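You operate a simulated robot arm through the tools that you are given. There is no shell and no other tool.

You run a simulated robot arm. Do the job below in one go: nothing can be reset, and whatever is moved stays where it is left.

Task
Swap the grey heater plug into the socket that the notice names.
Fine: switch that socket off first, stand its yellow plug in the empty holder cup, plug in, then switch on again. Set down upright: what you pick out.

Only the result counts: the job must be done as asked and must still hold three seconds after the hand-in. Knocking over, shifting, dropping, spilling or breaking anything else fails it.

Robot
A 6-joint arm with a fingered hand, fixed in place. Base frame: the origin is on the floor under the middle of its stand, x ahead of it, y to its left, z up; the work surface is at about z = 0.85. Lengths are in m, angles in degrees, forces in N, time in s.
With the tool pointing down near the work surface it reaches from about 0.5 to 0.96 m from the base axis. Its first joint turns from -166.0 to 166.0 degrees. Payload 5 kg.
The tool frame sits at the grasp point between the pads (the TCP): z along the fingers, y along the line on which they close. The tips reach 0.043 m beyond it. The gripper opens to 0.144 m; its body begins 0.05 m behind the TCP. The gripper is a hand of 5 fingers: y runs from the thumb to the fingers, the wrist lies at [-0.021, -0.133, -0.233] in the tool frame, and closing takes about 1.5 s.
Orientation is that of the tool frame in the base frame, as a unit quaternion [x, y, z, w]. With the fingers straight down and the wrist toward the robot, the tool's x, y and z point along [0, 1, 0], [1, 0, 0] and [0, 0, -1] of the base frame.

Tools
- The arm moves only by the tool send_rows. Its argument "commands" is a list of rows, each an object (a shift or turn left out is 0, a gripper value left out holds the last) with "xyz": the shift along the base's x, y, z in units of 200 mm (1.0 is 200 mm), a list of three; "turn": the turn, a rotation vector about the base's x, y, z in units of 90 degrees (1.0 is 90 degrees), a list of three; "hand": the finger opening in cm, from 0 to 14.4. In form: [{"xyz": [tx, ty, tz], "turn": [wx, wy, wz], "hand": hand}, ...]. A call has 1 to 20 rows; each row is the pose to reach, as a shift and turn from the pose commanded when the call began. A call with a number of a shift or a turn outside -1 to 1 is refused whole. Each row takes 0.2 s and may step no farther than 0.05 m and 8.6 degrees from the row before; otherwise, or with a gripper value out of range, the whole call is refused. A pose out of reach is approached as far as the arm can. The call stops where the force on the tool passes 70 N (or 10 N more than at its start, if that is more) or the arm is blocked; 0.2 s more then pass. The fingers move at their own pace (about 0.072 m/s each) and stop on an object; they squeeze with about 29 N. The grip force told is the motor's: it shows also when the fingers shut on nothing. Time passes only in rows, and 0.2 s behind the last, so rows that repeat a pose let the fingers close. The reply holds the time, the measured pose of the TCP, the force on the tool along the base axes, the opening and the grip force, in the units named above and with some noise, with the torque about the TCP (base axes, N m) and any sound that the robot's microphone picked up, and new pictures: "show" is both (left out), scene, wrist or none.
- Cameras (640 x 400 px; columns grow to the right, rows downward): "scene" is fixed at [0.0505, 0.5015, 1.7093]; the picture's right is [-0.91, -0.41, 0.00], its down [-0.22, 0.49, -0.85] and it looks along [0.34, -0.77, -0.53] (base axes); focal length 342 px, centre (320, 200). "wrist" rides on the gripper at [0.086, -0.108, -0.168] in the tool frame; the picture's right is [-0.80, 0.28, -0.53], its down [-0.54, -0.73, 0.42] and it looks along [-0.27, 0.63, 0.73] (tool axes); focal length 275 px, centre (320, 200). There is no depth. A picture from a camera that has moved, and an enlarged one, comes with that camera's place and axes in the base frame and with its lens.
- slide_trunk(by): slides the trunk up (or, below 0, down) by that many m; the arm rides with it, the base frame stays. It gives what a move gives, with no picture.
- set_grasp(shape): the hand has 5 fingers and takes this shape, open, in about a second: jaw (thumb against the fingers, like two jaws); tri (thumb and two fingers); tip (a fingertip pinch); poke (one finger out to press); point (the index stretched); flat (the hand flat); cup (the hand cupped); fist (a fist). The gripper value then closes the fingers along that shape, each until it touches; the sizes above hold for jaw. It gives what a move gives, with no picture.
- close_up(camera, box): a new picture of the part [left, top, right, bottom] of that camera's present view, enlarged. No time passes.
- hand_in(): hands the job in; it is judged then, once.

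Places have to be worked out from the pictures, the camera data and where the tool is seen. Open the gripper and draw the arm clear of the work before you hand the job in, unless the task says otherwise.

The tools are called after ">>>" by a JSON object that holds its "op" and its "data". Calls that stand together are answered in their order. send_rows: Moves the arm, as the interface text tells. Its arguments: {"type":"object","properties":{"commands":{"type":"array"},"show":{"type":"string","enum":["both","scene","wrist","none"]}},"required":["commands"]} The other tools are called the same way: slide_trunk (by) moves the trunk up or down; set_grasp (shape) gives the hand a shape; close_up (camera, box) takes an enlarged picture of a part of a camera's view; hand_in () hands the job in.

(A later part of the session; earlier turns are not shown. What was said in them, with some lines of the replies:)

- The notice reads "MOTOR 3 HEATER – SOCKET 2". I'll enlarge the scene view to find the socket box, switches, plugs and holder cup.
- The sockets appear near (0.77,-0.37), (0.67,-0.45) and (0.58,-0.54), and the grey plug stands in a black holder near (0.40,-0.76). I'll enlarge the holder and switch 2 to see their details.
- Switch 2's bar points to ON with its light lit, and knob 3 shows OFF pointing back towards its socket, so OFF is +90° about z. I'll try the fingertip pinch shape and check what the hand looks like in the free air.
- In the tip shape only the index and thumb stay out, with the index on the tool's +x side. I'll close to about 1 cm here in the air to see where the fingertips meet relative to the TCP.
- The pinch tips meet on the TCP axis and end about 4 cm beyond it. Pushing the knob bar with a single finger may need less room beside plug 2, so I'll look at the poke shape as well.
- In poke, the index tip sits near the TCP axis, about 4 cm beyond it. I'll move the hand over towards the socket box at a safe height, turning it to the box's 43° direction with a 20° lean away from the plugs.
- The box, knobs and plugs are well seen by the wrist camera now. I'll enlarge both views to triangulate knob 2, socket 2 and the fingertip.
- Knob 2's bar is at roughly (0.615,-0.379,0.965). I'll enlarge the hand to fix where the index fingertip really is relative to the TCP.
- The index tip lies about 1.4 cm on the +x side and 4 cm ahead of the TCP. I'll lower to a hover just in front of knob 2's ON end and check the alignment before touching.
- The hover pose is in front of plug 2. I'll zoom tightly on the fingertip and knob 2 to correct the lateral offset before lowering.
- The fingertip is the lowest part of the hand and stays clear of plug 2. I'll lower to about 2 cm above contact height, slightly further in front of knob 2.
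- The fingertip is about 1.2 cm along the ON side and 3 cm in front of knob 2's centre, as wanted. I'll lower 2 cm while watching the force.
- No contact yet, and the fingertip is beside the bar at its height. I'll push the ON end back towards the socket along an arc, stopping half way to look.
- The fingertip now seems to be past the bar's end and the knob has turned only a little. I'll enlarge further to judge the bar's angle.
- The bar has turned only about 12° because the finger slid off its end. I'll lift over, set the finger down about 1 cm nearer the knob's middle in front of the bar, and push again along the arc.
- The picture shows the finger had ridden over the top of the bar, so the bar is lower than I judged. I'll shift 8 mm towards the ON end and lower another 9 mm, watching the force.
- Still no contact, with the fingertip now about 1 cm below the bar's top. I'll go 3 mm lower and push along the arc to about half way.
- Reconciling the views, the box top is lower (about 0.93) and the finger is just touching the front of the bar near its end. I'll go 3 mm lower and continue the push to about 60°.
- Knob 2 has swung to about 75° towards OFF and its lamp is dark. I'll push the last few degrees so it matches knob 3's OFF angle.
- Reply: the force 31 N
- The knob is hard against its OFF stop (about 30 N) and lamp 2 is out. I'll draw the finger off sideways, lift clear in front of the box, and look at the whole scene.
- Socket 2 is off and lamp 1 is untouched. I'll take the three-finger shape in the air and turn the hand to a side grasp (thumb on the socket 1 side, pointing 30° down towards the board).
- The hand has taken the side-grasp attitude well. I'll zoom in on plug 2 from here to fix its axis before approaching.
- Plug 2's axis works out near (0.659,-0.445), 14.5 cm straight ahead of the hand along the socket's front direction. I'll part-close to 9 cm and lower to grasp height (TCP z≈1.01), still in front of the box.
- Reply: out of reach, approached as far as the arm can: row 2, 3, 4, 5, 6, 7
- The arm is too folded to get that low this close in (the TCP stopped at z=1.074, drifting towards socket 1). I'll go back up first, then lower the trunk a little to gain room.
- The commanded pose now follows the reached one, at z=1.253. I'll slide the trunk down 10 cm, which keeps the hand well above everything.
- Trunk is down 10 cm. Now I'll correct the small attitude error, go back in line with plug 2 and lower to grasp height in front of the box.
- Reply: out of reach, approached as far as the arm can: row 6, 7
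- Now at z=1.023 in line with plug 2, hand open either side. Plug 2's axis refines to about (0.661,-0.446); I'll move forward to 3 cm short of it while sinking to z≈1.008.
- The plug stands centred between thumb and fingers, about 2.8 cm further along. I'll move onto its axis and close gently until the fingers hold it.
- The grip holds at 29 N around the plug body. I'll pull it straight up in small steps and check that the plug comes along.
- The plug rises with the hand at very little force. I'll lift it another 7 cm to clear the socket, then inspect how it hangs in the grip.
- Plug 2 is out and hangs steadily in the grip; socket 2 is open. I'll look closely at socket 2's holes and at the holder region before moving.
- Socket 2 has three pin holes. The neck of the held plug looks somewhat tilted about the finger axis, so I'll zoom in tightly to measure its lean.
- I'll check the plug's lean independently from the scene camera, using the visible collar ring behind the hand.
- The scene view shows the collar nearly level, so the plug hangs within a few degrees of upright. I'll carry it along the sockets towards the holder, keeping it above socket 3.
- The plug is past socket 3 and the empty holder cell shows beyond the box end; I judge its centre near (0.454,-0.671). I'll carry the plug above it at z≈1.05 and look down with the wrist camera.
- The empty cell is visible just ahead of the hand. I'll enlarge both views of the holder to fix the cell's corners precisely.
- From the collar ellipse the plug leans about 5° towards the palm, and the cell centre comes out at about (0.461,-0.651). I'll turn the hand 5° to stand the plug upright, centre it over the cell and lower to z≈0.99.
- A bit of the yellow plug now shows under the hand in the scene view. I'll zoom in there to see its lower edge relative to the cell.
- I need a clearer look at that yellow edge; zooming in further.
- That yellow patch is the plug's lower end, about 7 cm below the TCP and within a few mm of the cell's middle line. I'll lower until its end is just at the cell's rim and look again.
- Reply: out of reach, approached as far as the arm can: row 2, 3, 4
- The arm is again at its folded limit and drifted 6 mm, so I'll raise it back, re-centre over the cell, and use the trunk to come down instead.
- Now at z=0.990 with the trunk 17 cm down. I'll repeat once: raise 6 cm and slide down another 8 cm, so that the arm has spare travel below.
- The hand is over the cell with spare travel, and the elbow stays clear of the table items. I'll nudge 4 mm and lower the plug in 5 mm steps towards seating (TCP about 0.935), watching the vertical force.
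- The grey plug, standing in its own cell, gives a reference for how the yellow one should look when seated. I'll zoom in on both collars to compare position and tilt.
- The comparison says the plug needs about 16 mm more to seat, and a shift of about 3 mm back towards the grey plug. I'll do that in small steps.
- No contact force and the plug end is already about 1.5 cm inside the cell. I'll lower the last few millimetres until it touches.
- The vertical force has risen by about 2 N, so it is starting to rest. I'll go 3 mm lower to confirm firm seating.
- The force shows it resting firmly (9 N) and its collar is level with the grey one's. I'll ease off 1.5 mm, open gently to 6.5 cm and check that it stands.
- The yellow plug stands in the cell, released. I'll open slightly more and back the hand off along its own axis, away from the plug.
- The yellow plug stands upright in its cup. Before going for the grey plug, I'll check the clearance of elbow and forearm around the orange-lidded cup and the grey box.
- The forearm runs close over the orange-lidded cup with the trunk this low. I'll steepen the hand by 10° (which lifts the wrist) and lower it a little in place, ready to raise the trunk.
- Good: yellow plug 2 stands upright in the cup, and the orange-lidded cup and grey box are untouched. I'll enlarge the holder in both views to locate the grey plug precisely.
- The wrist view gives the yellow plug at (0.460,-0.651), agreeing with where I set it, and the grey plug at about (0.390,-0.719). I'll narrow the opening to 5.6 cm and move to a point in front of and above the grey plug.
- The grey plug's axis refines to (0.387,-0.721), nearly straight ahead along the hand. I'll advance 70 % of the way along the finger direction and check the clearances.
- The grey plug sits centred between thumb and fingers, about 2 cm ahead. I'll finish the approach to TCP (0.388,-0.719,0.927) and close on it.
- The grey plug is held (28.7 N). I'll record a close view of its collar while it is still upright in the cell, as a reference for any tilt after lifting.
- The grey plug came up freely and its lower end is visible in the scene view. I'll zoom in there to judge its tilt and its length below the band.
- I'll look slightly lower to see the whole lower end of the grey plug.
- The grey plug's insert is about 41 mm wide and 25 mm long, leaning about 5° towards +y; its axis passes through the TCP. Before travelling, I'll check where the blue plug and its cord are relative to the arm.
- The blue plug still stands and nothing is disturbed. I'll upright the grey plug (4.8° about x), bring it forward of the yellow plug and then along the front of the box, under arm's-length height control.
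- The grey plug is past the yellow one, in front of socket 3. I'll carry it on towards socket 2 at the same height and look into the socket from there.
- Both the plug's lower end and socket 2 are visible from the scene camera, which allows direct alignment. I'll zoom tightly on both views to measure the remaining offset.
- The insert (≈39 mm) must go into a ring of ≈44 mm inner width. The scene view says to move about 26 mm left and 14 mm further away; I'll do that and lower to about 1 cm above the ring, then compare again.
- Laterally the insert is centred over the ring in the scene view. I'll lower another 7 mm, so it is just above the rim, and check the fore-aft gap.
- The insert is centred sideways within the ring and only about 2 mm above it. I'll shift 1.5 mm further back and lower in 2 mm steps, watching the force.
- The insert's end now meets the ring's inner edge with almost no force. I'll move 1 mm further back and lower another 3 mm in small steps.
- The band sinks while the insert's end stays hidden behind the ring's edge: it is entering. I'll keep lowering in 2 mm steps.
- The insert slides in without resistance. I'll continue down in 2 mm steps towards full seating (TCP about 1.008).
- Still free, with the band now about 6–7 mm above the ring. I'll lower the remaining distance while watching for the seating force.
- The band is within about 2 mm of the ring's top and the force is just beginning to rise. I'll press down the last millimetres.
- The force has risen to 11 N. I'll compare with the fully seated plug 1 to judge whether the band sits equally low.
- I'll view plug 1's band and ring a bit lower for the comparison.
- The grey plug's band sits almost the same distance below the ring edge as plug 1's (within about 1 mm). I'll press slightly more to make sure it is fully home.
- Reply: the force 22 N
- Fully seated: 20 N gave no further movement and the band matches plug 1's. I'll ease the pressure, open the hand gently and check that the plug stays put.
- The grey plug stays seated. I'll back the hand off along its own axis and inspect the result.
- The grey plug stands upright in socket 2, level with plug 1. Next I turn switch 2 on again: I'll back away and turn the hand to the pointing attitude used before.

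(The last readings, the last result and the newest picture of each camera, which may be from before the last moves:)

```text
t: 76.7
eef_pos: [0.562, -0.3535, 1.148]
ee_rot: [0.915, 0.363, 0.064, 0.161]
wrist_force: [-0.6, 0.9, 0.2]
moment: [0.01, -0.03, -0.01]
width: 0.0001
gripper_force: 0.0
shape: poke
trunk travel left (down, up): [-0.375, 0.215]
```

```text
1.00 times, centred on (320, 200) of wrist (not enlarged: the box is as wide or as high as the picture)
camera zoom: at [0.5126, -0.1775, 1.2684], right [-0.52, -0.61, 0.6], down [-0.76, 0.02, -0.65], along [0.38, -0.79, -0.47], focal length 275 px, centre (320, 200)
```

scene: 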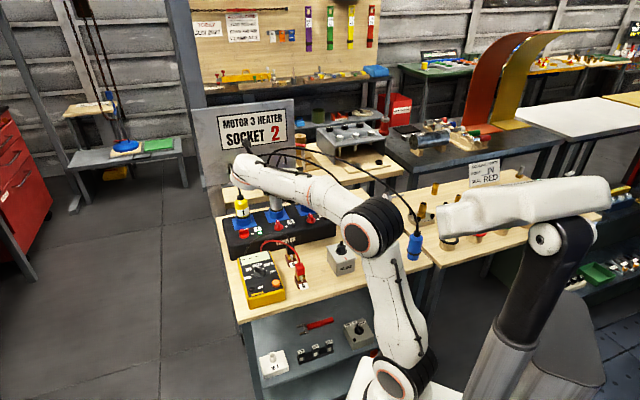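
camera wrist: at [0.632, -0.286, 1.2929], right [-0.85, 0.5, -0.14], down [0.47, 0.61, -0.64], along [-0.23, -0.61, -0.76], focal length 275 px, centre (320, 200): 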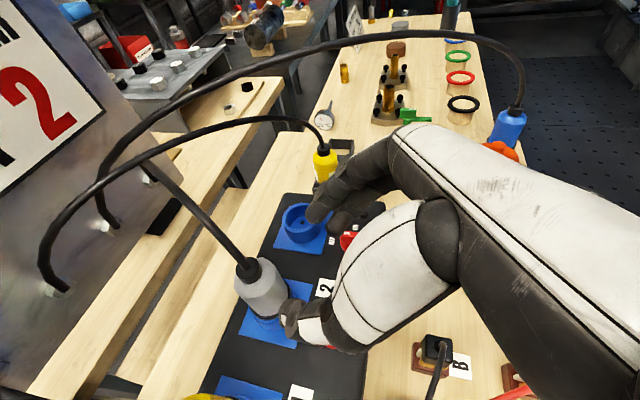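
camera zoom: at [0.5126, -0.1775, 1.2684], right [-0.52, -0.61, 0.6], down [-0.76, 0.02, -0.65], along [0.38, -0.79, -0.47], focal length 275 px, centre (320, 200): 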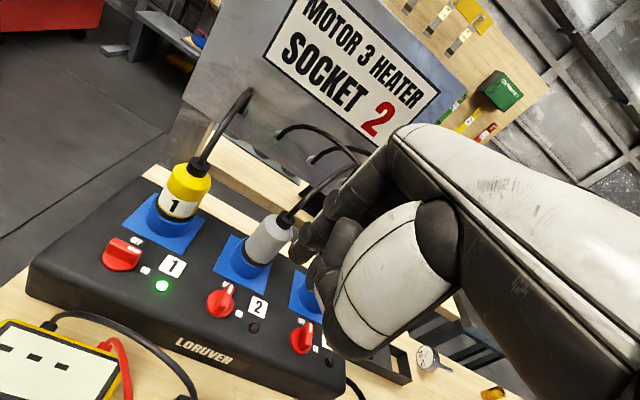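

The overview shows grey in socket 2, yellow 2 in the holder cup, lamp 1 still lit. I'll lower the pointing finger beside knob 2, on its ON side near the tail end, and check before pushing.

>>> {"op": "send_rows", "data": {"commands": [{"xyz": [0.018, -0.1, -0.1]}, {"xyz": [0.0365, -0.1965, -0.3]}, {"xyz": [0.0365, -0.1965, -0.5]}, {"xyz": [0.0365, -0.1965, -0.64]}, {"xyz": [0.0365, -0.1965, -0.64]}], "show": "none"}}

>>> {"op": "close_up", "data": {"camera": "scene", "box": [262, 200, 302, 232]}}

>>> {"op": "close_up", "data": {"camera": "wrist", "box": [220, 180, 380, 310]}}

>>> {"op": "close_up", "data": {"camera": "scene", "box": [225, 160, 325, 250]}}

```text
t: 77.9
eef_pos: [0.5649, -0.3928, 1.0197]
ee_rot: [0.915, 0.363, 0.065, 0.162]
wrist_force: [-0.8, 0.2, 0.1]
moment: [-0.03, 0.01, 0.02]
width: 0.0
gripper_force: 0.0
shape: poke
trunk travel left (down, up): [-0.375, 0.215]
```

```text
12.50 times, centred on (282, 216) of scene
camera zoom: at [0.0505, 0.5015, 1.7093], right [-0.91, -0.41, 0.0], down [-0.22, 0.49, -0.85], along [0.34, -0.77, -0.53], focal length 4272 px, centre (795, 0)
```

zoom: 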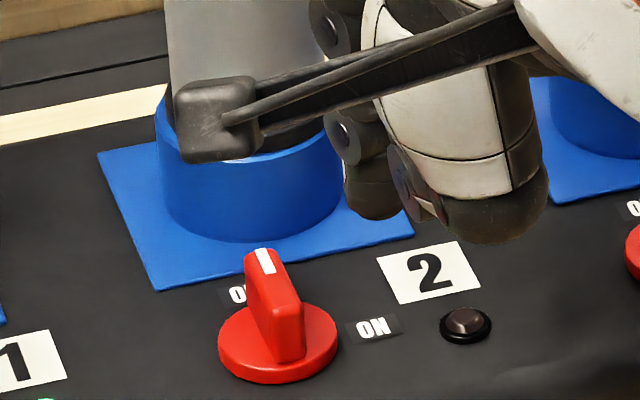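

```text
3.08 times, centred on (300, 245) of wrist
camera zoom: at [0.5185, -0.2174, 1.1398], right [-0.52, -0.61, 0.6], down [-0.76, 0.02, -0.65], along [0.38, -0.79, -0.47], focal length 847 px, centre (382, 62)
```

zoom: 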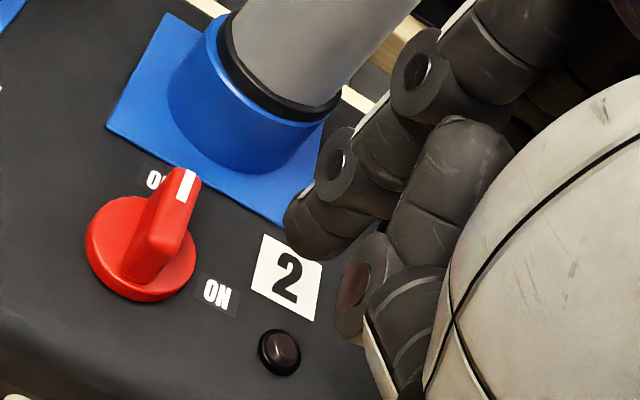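

```text
4.44 times, centred on (275, 205) of scene
camera zoom: at [0.0505, 0.5015, 1.7093], right [-0.91, -0.41, 0.0], down [-0.22, 0.49, -0.85], along [0.34, -0.77, -0.53], focal length 1519 px, centre (520, 178)
```

zoom: 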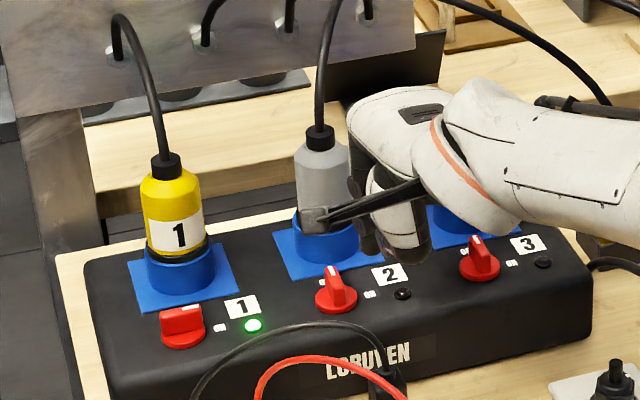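

The grey plug's band sits on its ring properly. The finger is about 31 mm to the ON side of knob 2; I'll shift 3 mm forward, lower to pushing height and check.

>>> {"op": "send_rows", "data": {"commands": [{"xyz": [-0.01, 0.011, -0.07]}, {"xyz": [-0.01, 0.011, -0.14]}, {"xyz": [-0.01, 0.011, -0.19]}, {"xyz": [-0.01, 0.011, -0.215]}, {"xyz": [-0.01, 0.011, -0.215]}], "show": "none"}}

>>> {"op": "close_up", "data": {"camera": "scene", "box": [262, 200, 302, 232]}}

>>> {"op": "close_up", "data": {"camera": "wrist", "box": [220, 180, 380, 310]}}

```text
t: 79.1
eef_pos: [0.5642, -0.3899, 0.9766]
ee_rot: [0.915, 0.364, 0.064, 0.162]
wrist_force: [0.2, 0.1, 0.5]
moment: [0.03, -0.03, 0.0]
width: 0.0002
gripper_force: 0.0
shape: poke
trunk travel left (down, up): [-0.375, 0.215]
```

```text
12.50 times, centred on (282, 216) of scene
camera zoom: at [0.0505, 0.5015, 1.7093], right [-0.91, -0.41, 0.0], down [-0.22, 0.49, -0.85], along [0.34, -0.77, -0.53], focal length 4272 px, centre (795, 0)
```

zoom: 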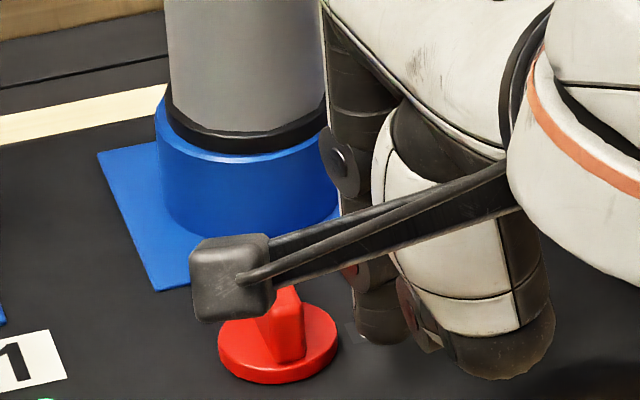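

```text
3.08 times, centred on (300, 245) of wrist
camera zoom: at [0.5166, -0.2149, 1.0963], right [-0.52, -0.61, 0.6], down [-0.76, 0.02, -0.65], along [0.38, -0.79, -0.47], focal length 847 px, centre (382, 62)
```

zoom: 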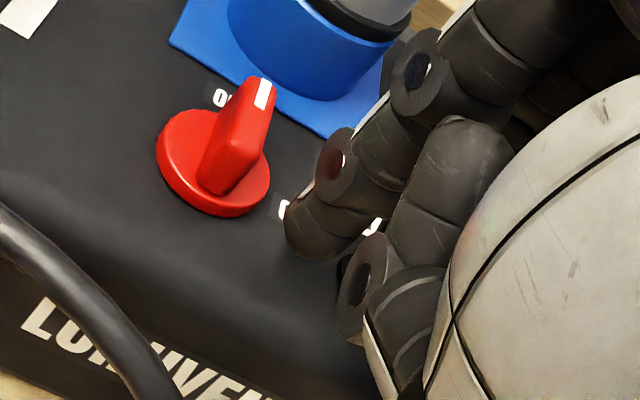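

The finger stands beside the knob's tail with no contact. I'll push the tail round towards the ON position, stopping about half way.

>>> {"op": "send_rows", "data": {"commands": [{"xyz": [0.034, 0.021, -0.004]}, {"xyz": [0.067, 0.042, -0.004]}, {"xyz": [0.071, 0.063, -0.004]}, {"xyz": [0.0745, 0.0845, -0.004]}, {"xyz": [0.0805, 0.0935, -0.004]}, {"xyz": [0.0865, 0.1025, -0.004]}], "show": "none"}}

>>> {"op": "close_up", "data": {"camera": "scene", "box": [262, 204, 302, 236]}}

>>> {"op": "close_up", "data": {"camera": "wrist", "box": [240, 190, 340, 290]}}

```text
t: 80.5
eef_pos: [0.5827, -0.37, 0.976]
ee_rot: [0.915, 0.364, 0.064, 0.161]
wrist_force: [-1.7, -0.6, 0.2]
moment: [0.0, 0.03, -0.02]
width: 0.0
gripper_force: 0.1
shape: poke
trunk travel left (down, up): [-0.375, 0.215]
```

```text
12.50 times, centred on (282, 220) of scene
camera zoom: at [0.0505, 0.5015, 1.7093], right [-0.91, -0.41, 0.0], down [-0.22, 0.49, -0.85], along [0.34, -0.77, -0.53], focal length 4272 px, centre (795, -50)
```

zoom: 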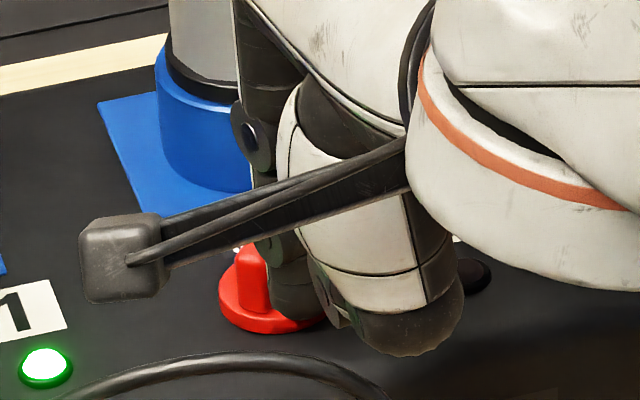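

```text
4.00 times, centred on (290, 240) of wrist
camera zoom: at [0.5344, -0.1944, 1.0958], right [-0.52, -0.61, 0.6], down [-0.76, 0.02, -0.65], along [0.38, -0.79, -0.47], focal length 1101 px, centre (440, 40)
```

zoom: 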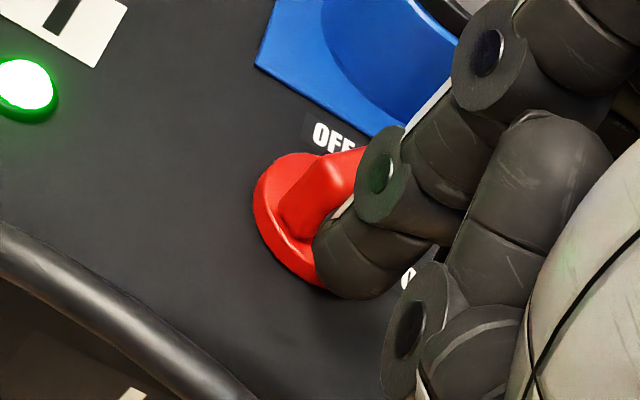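

The bar is swinging towards ON with light force. I'll continue the arc to about 75° and look.

>>> {"op": "send_rows", "data": {"commands": [{"xyz": [0.012, 0.008, 0]}, {"xyz": [0.0235, 0.0155, 0]}, {"xyz": [0.033, 0.02, 0]}, {"xyz": [0.0425, 0.0245, 0]}], "show": "none"}}

>>> {"op": "close_up", "data": {"camera": "scene", "box": [262, 204, 302, 236]}}

>>> {"op": "close_up", "data": {"camera": "wrist", "box": [240, 190, 340, 290]}}

```text
t: 81.5
eef_pos: [0.5903, -0.3654, 0.9764]
ee_rot: [0.915, 0.364, 0.064, 0.161]
wrist_force: [-2.4, 0.2, 0.9]
moment: [0.03, 0.1, -0.01]
width: 0.0
gripper_force: 0.0
shape: poke
trunk travel left (down, up): [-0.375, 0.215]
```

```text
12.50 times, centred on (282, 220) of scene
camera zoom: at [0.0505, 0.5015, 1.7093], right [-0.91, -0.41, 0.0], down [-0.22, 0.49, -0.85], along [0.34, -0.77, -0.53], focal length 4272 px, centre (795, -50)
```

zoom: 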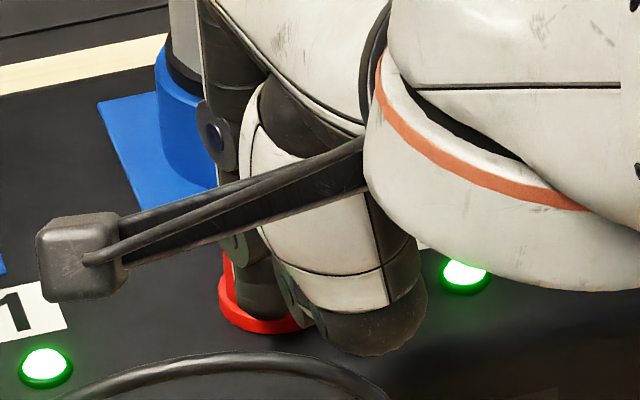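

```text
4.00 times, centred on (290, 240) of wrist
camera zoom: at [0.5429, -0.1894, 1.0967], right [-0.52, -0.61, 0.6], down [-0.76, 0.02, -0.65], along [0.38, -0.79, -0.47], focal length 1101 px, centre (440, 40)
```

zoom: 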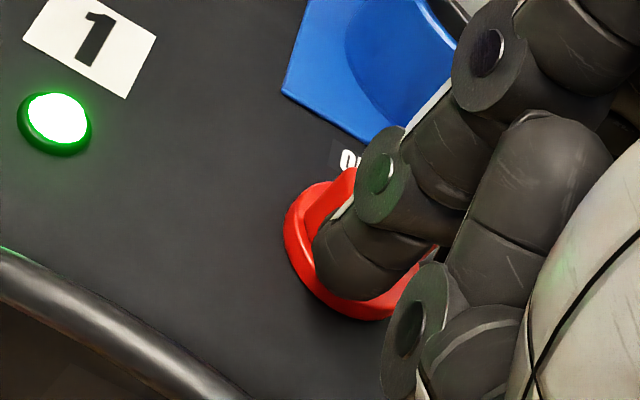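

Lamp 2 has lit green. I'll push the last few degrees to its ON stop.

>>> {"op": "send_rows", "data": {"commands": [{"xyz": [0.01, 0.0015, 0]}, {"xyz": [0.02, 0.003, 0]}, {"xyz": [0.029, 0.0015, 0]}, {"xyz": [0.038, -0.001, 0]}], "show": "none"}}

>>> {"op": "close_up", "data": {"camera": "wrist", "box": [240, 190, 340, 290]}}

```text
t: 82.5
eef_pos: [0.5956, -0.3652, 0.9775]
ee_rot: [0.915, 0.363, 0.064, 0.162]
wrist_force: [-19.4, 9.7, 0.9]
moment: [0.17, 0.52, -0.14]
width: 0.0
gripper_force: 0.2
shape: poke
trunk travel left (down, up): [-0.375, 0.215]
```

```text
4.00 times, centred on (290, 240) of wrist
camera zoom: at [0.549, -0.189, 1.0969], right [-0.52, -0.61, 0.6], down [-0.76, 0.02, -0.65], along [0.38, -0.79, -0.47], focal length 1101 px, centre (440, 40)
```

zoom: 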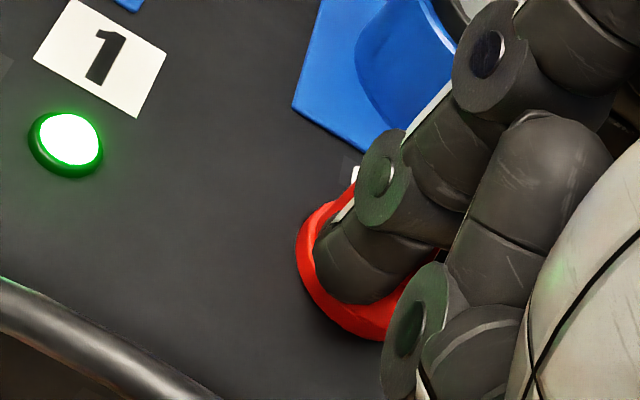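

It is hard against the ON stop (about 21 N). I'll draw the finger back towards the front, lift clear and check the knob and lamp.

>>> {"op": "send_rows", "data": {"commands": [{"xyz": [-0.035, 0.037, 0]}, {"xyz": [-0.08, 0.085, 0.02]}, {"xyz": [-0.12, 0.13, 0.15]}, {"xyz": [-0.16, 0.17, 0.35]}, {"xyz": [-0.2, 0.21, 0.55]}, {"xyz": [-0.24, 0.25, 0.75]}, {"xyz": [-0.24, 0.25, 0.9]}], "show": "both"}}

>>> {"op": "close_up", "data": {"camera": "scene", "box": [225, 170, 345, 250]}}

>>> {"op": "close_up", "data": {"camera": "wrist", "box": [60, 160, 340, 380]}}

```text
t: 84.1
eef_pos: [0.5487, -0.3146, 1.1568]
ee_rot: [0.915, 0.364, 0.064, 0.161]
wrist_force: [-0.1, 0.3, -0.3]
moment: [-0.02, -0.02, 0.02]
width: 0.0001
gripper_force: 0.1
shape: poke
trunk travel left (down, up): [-0.375, 0.215]
camera wrist: at [0.5011, -0.1394, 1.2774], right [-0.52, -0.61, 0.6], down [-0.76, 0.02, -0.65], along [0.38, -0.79, -0.47], focal length 275 px, centre (320, 200)
```

scene: 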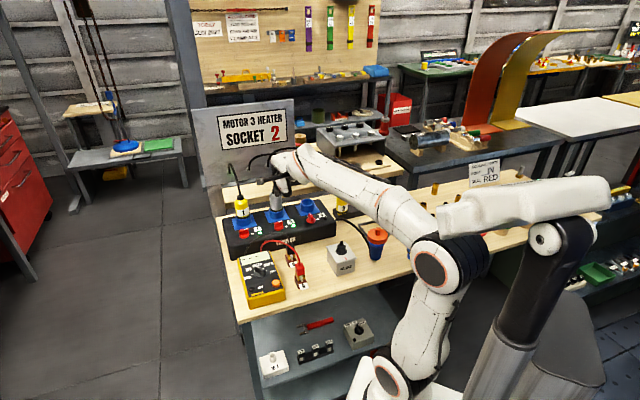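
wrist: 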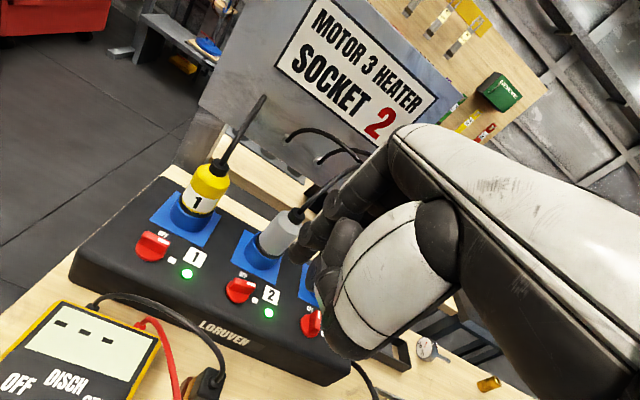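

```text
5.00 times, centred on (285, 210) of scene
camera zoom: at [0.0505, 0.5015, 1.7093], right [-0.91, -0.41, 0.0], down [-0.22, 0.49, -0.85], along [0.34, -0.77, -0.53], focal length 1709 px, centre (495, 150)
```

zoom: 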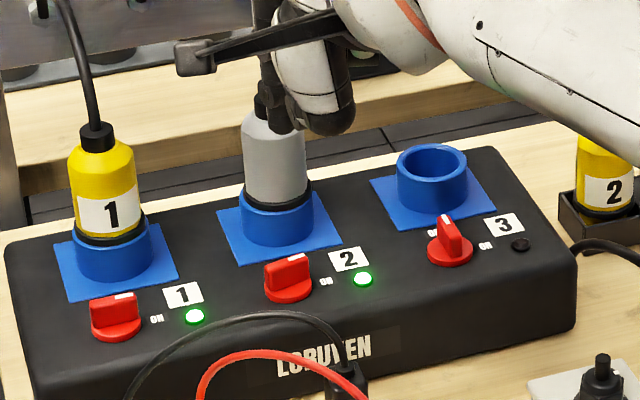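

```text
1.82 times, centred on (200, 270) of wrist
camera zoom: at [0.5011, -0.1394, 1.2774], right [-0.52, -0.61, 0.6], down [-0.76, 0.02, -0.65], along [0.38, -0.79, -0.47], focal length 500 px, centre (538, 73)
```

zoom: 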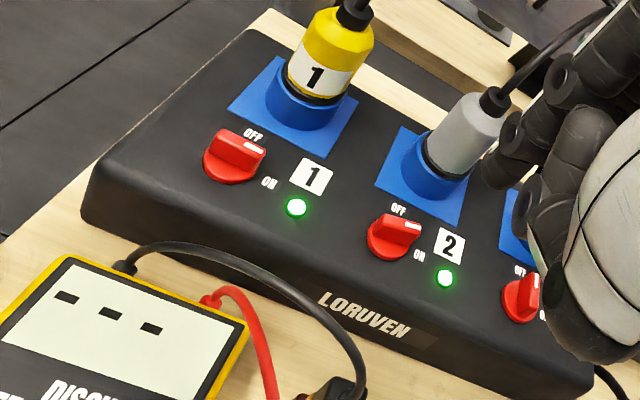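

All is as asked: knob 2 on with its lamp green, grey plug seated in socket 2, yellow plug 2 standing in the holder cup, and socket 1 and 3 unchanged. I'll raise the hand, draw it back clear of the work and open it.

>>> {"op": "send_rows", "data": {"commands": [{"xyz": [-0.05, 0.03, 0.2]}, {"xyz": [-0.15, 0.05, 0.4]}, {"xyz": [-0.3, 0.06, 0.5]}, {"xyz": [-0.45, 0.06, 0.5]}, {"xyz": [-0.5, 0.06, 0.5]}, {"xyz": [-0.5, 0.06, 0.5]}], "show": "none"}}

>>> {"op": "set_grasp", "data": {"shape": "jaw"}}

>>> {"op": "send_rows", "data": {"commands": [{"hand": 14.4}, {"hand": 14.4}, {"hand": 14.4}, {"hand": 14.4}, {"hand": 14.4}], "show": "both"}}

>>> {"op": "close_up", "data": {"camera": "scene", "box": [220, 160, 400, 280]}}

>>> {"op": "close_up", "data": {"camera": "scene", "box": [330, 180, 390, 230]}}

```text
t: 85.5
eef_pos: [0.4511, -0.3021, 1.2577]
ee_rot: [0.915, 0.363, 0.064, 0.161]
wrist_force: [-0.1, -0.1, -0.7]
moment: [0.0, 0.01, 0.01]
width: 0.0
gripper_force: 0.1
shape: poke
trunk travel left (down, up): [-0.375, 0.215]
```

```text
t: 86.4
eef_pos: [0.451, -0.3028, 1.2562]
ee_rot: [0.915, 0.364, 0.064, 0.161]
wrist_force: [-0.1, 0.2, -0.2]
moment: [0.02, -0.01, -0.02]
width: 0.1437
gripper_force: 0.0
shape: jaw
trunk travel left (down, up): [-0.375, 0.215]
```

```text
t: 87.6
eef_pos: [0.451, -0.303, 1.2566]
ee_rot: [0.915, 0.364, 0.064, 0.162]
wrist_force: [0.1, 0.3, -0.9]
moment: [0.02, -0.01, 0.0]
width: 0.1439
gripper_force: 0.0
shape: jaw
trunk travel left (down, up): [-0.375, 0.215]
camera wrist: at [0.4038, -0.1274, 1.3768], right [-0.52, -0.61, 0.6], down [-0.76, 0.02, -0.65], along [0.38, -0.79, -0.47], focal length 275 px, centre (320, 200)
```

scene: 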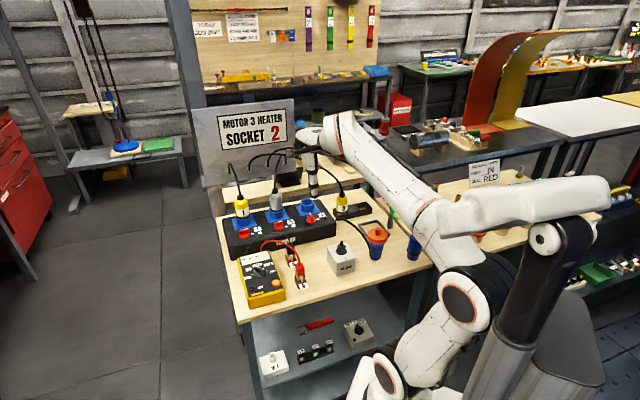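
wrist: 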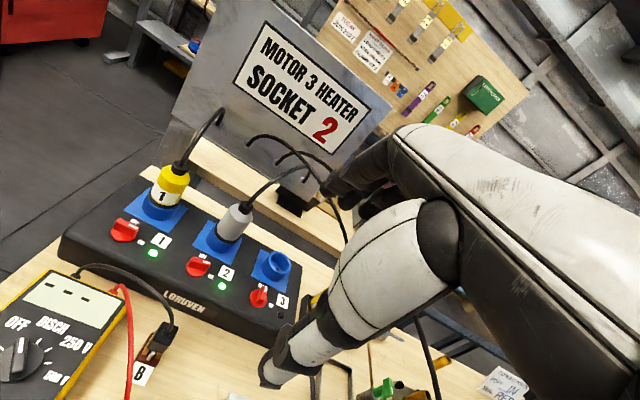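

```text
3.33 times, centred on (310, 220) of scene
camera zoom: at [0.0505, 0.5015, 1.7093], right [-0.91, -0.41, 0.0], down [-0.22, 0.49, -0.85], along [0.34, -0.77, -0.53], focal length 1139 px, centre (353, 133)
```

zoom: 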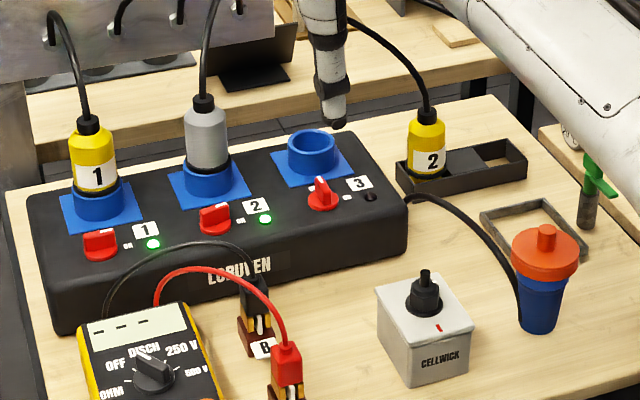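

```text
8.00 times, centred on (360, 205) of scene
camera zoom: at [0.0505, 0.5015, 1.7093], right [-0.91, -0.41, 0.0], down [-0.22, 0.49, -0.85], along [0.34, -0.77, -0.53], focal length 2734 px, centre (0, 160)
```

zoom: 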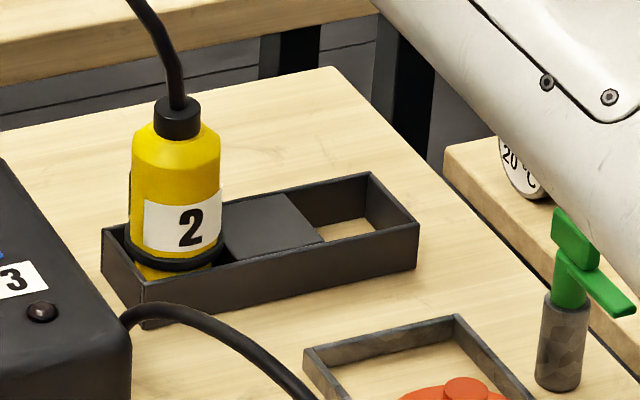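

Final check: grey plug seated in socket 2 with the lamp on, yellow plug 2 upright in the holder, everything else where it was. I'll lift the whole arm a further 10 cm with the trunk so that it is well clear.

>>> {"op": "slide_trunk", "data": {"by": 0.1}}

>>> {"op": "close_up", "data": {"camera": "scene", "box": [0, 0, 640, 400]}}

```text
t: 88.9
eef_pos: [0.4517, -0.3019, 1.3563]
ee_rot: [0.915, 0.363, 0.065, 0.161]
wrist_force: [-0.7, -0.2, -0.2]
moment: [0.01, -0.02, -0.02]
width: 0.1439
gripper_force: 0.1
shape: jaw
trunk travel left (down, up): [-0.475, 0.115]
```

```text
1.00 times, centred on (320, 200) of scene (not enlarged: the box is as wide or as high as the picture)
camera zoom: at [0.0505, 0.5015, 1.7093], right [-0.91, -0.41, 0.0], down [-0.22, 0.49, -0.85], along [0.34, -0.77, -0.53], focal length 342 px, centre (320, 200)
```

zoom: 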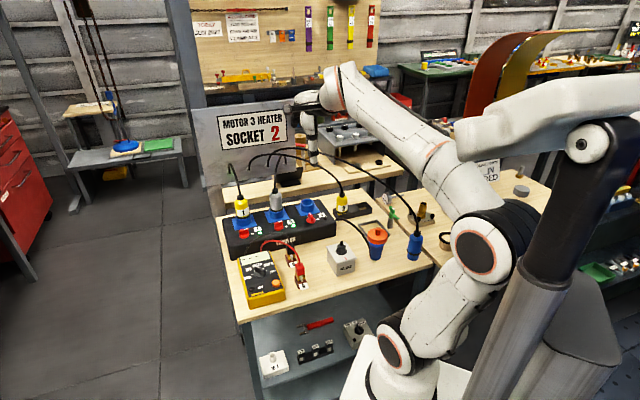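

The hand is open and well clear. The grey plug is in socket 2 with switch and lamp on, the yellow plug stands upright in the cup, and nothing else has moved, so I'm handing in.

>>> {"op": "hand_in", "data": {}}

```text
The job is handed in.
```

The grey heater plug is now in socket 2, the socket named on the notice, and the job is handed in. I don't have the judge's result.

- **Switch:** I turned switch 2 off before touching the plugs. I turned it back on after plugging in, and its lamp is green.
- **Yellow plug:** It stands upright in the holder cup that was empty.
- **Grey plug:** It stands upright and is pushed fully in, with its band level with plug 1's.
- **Everything else:** In the last pictures, sockets 1 and 3, the meter, the grey box, the orange-lidded cup and the blue plug look unmoved.

The hand is open and the arm is drawn back clear of the work.
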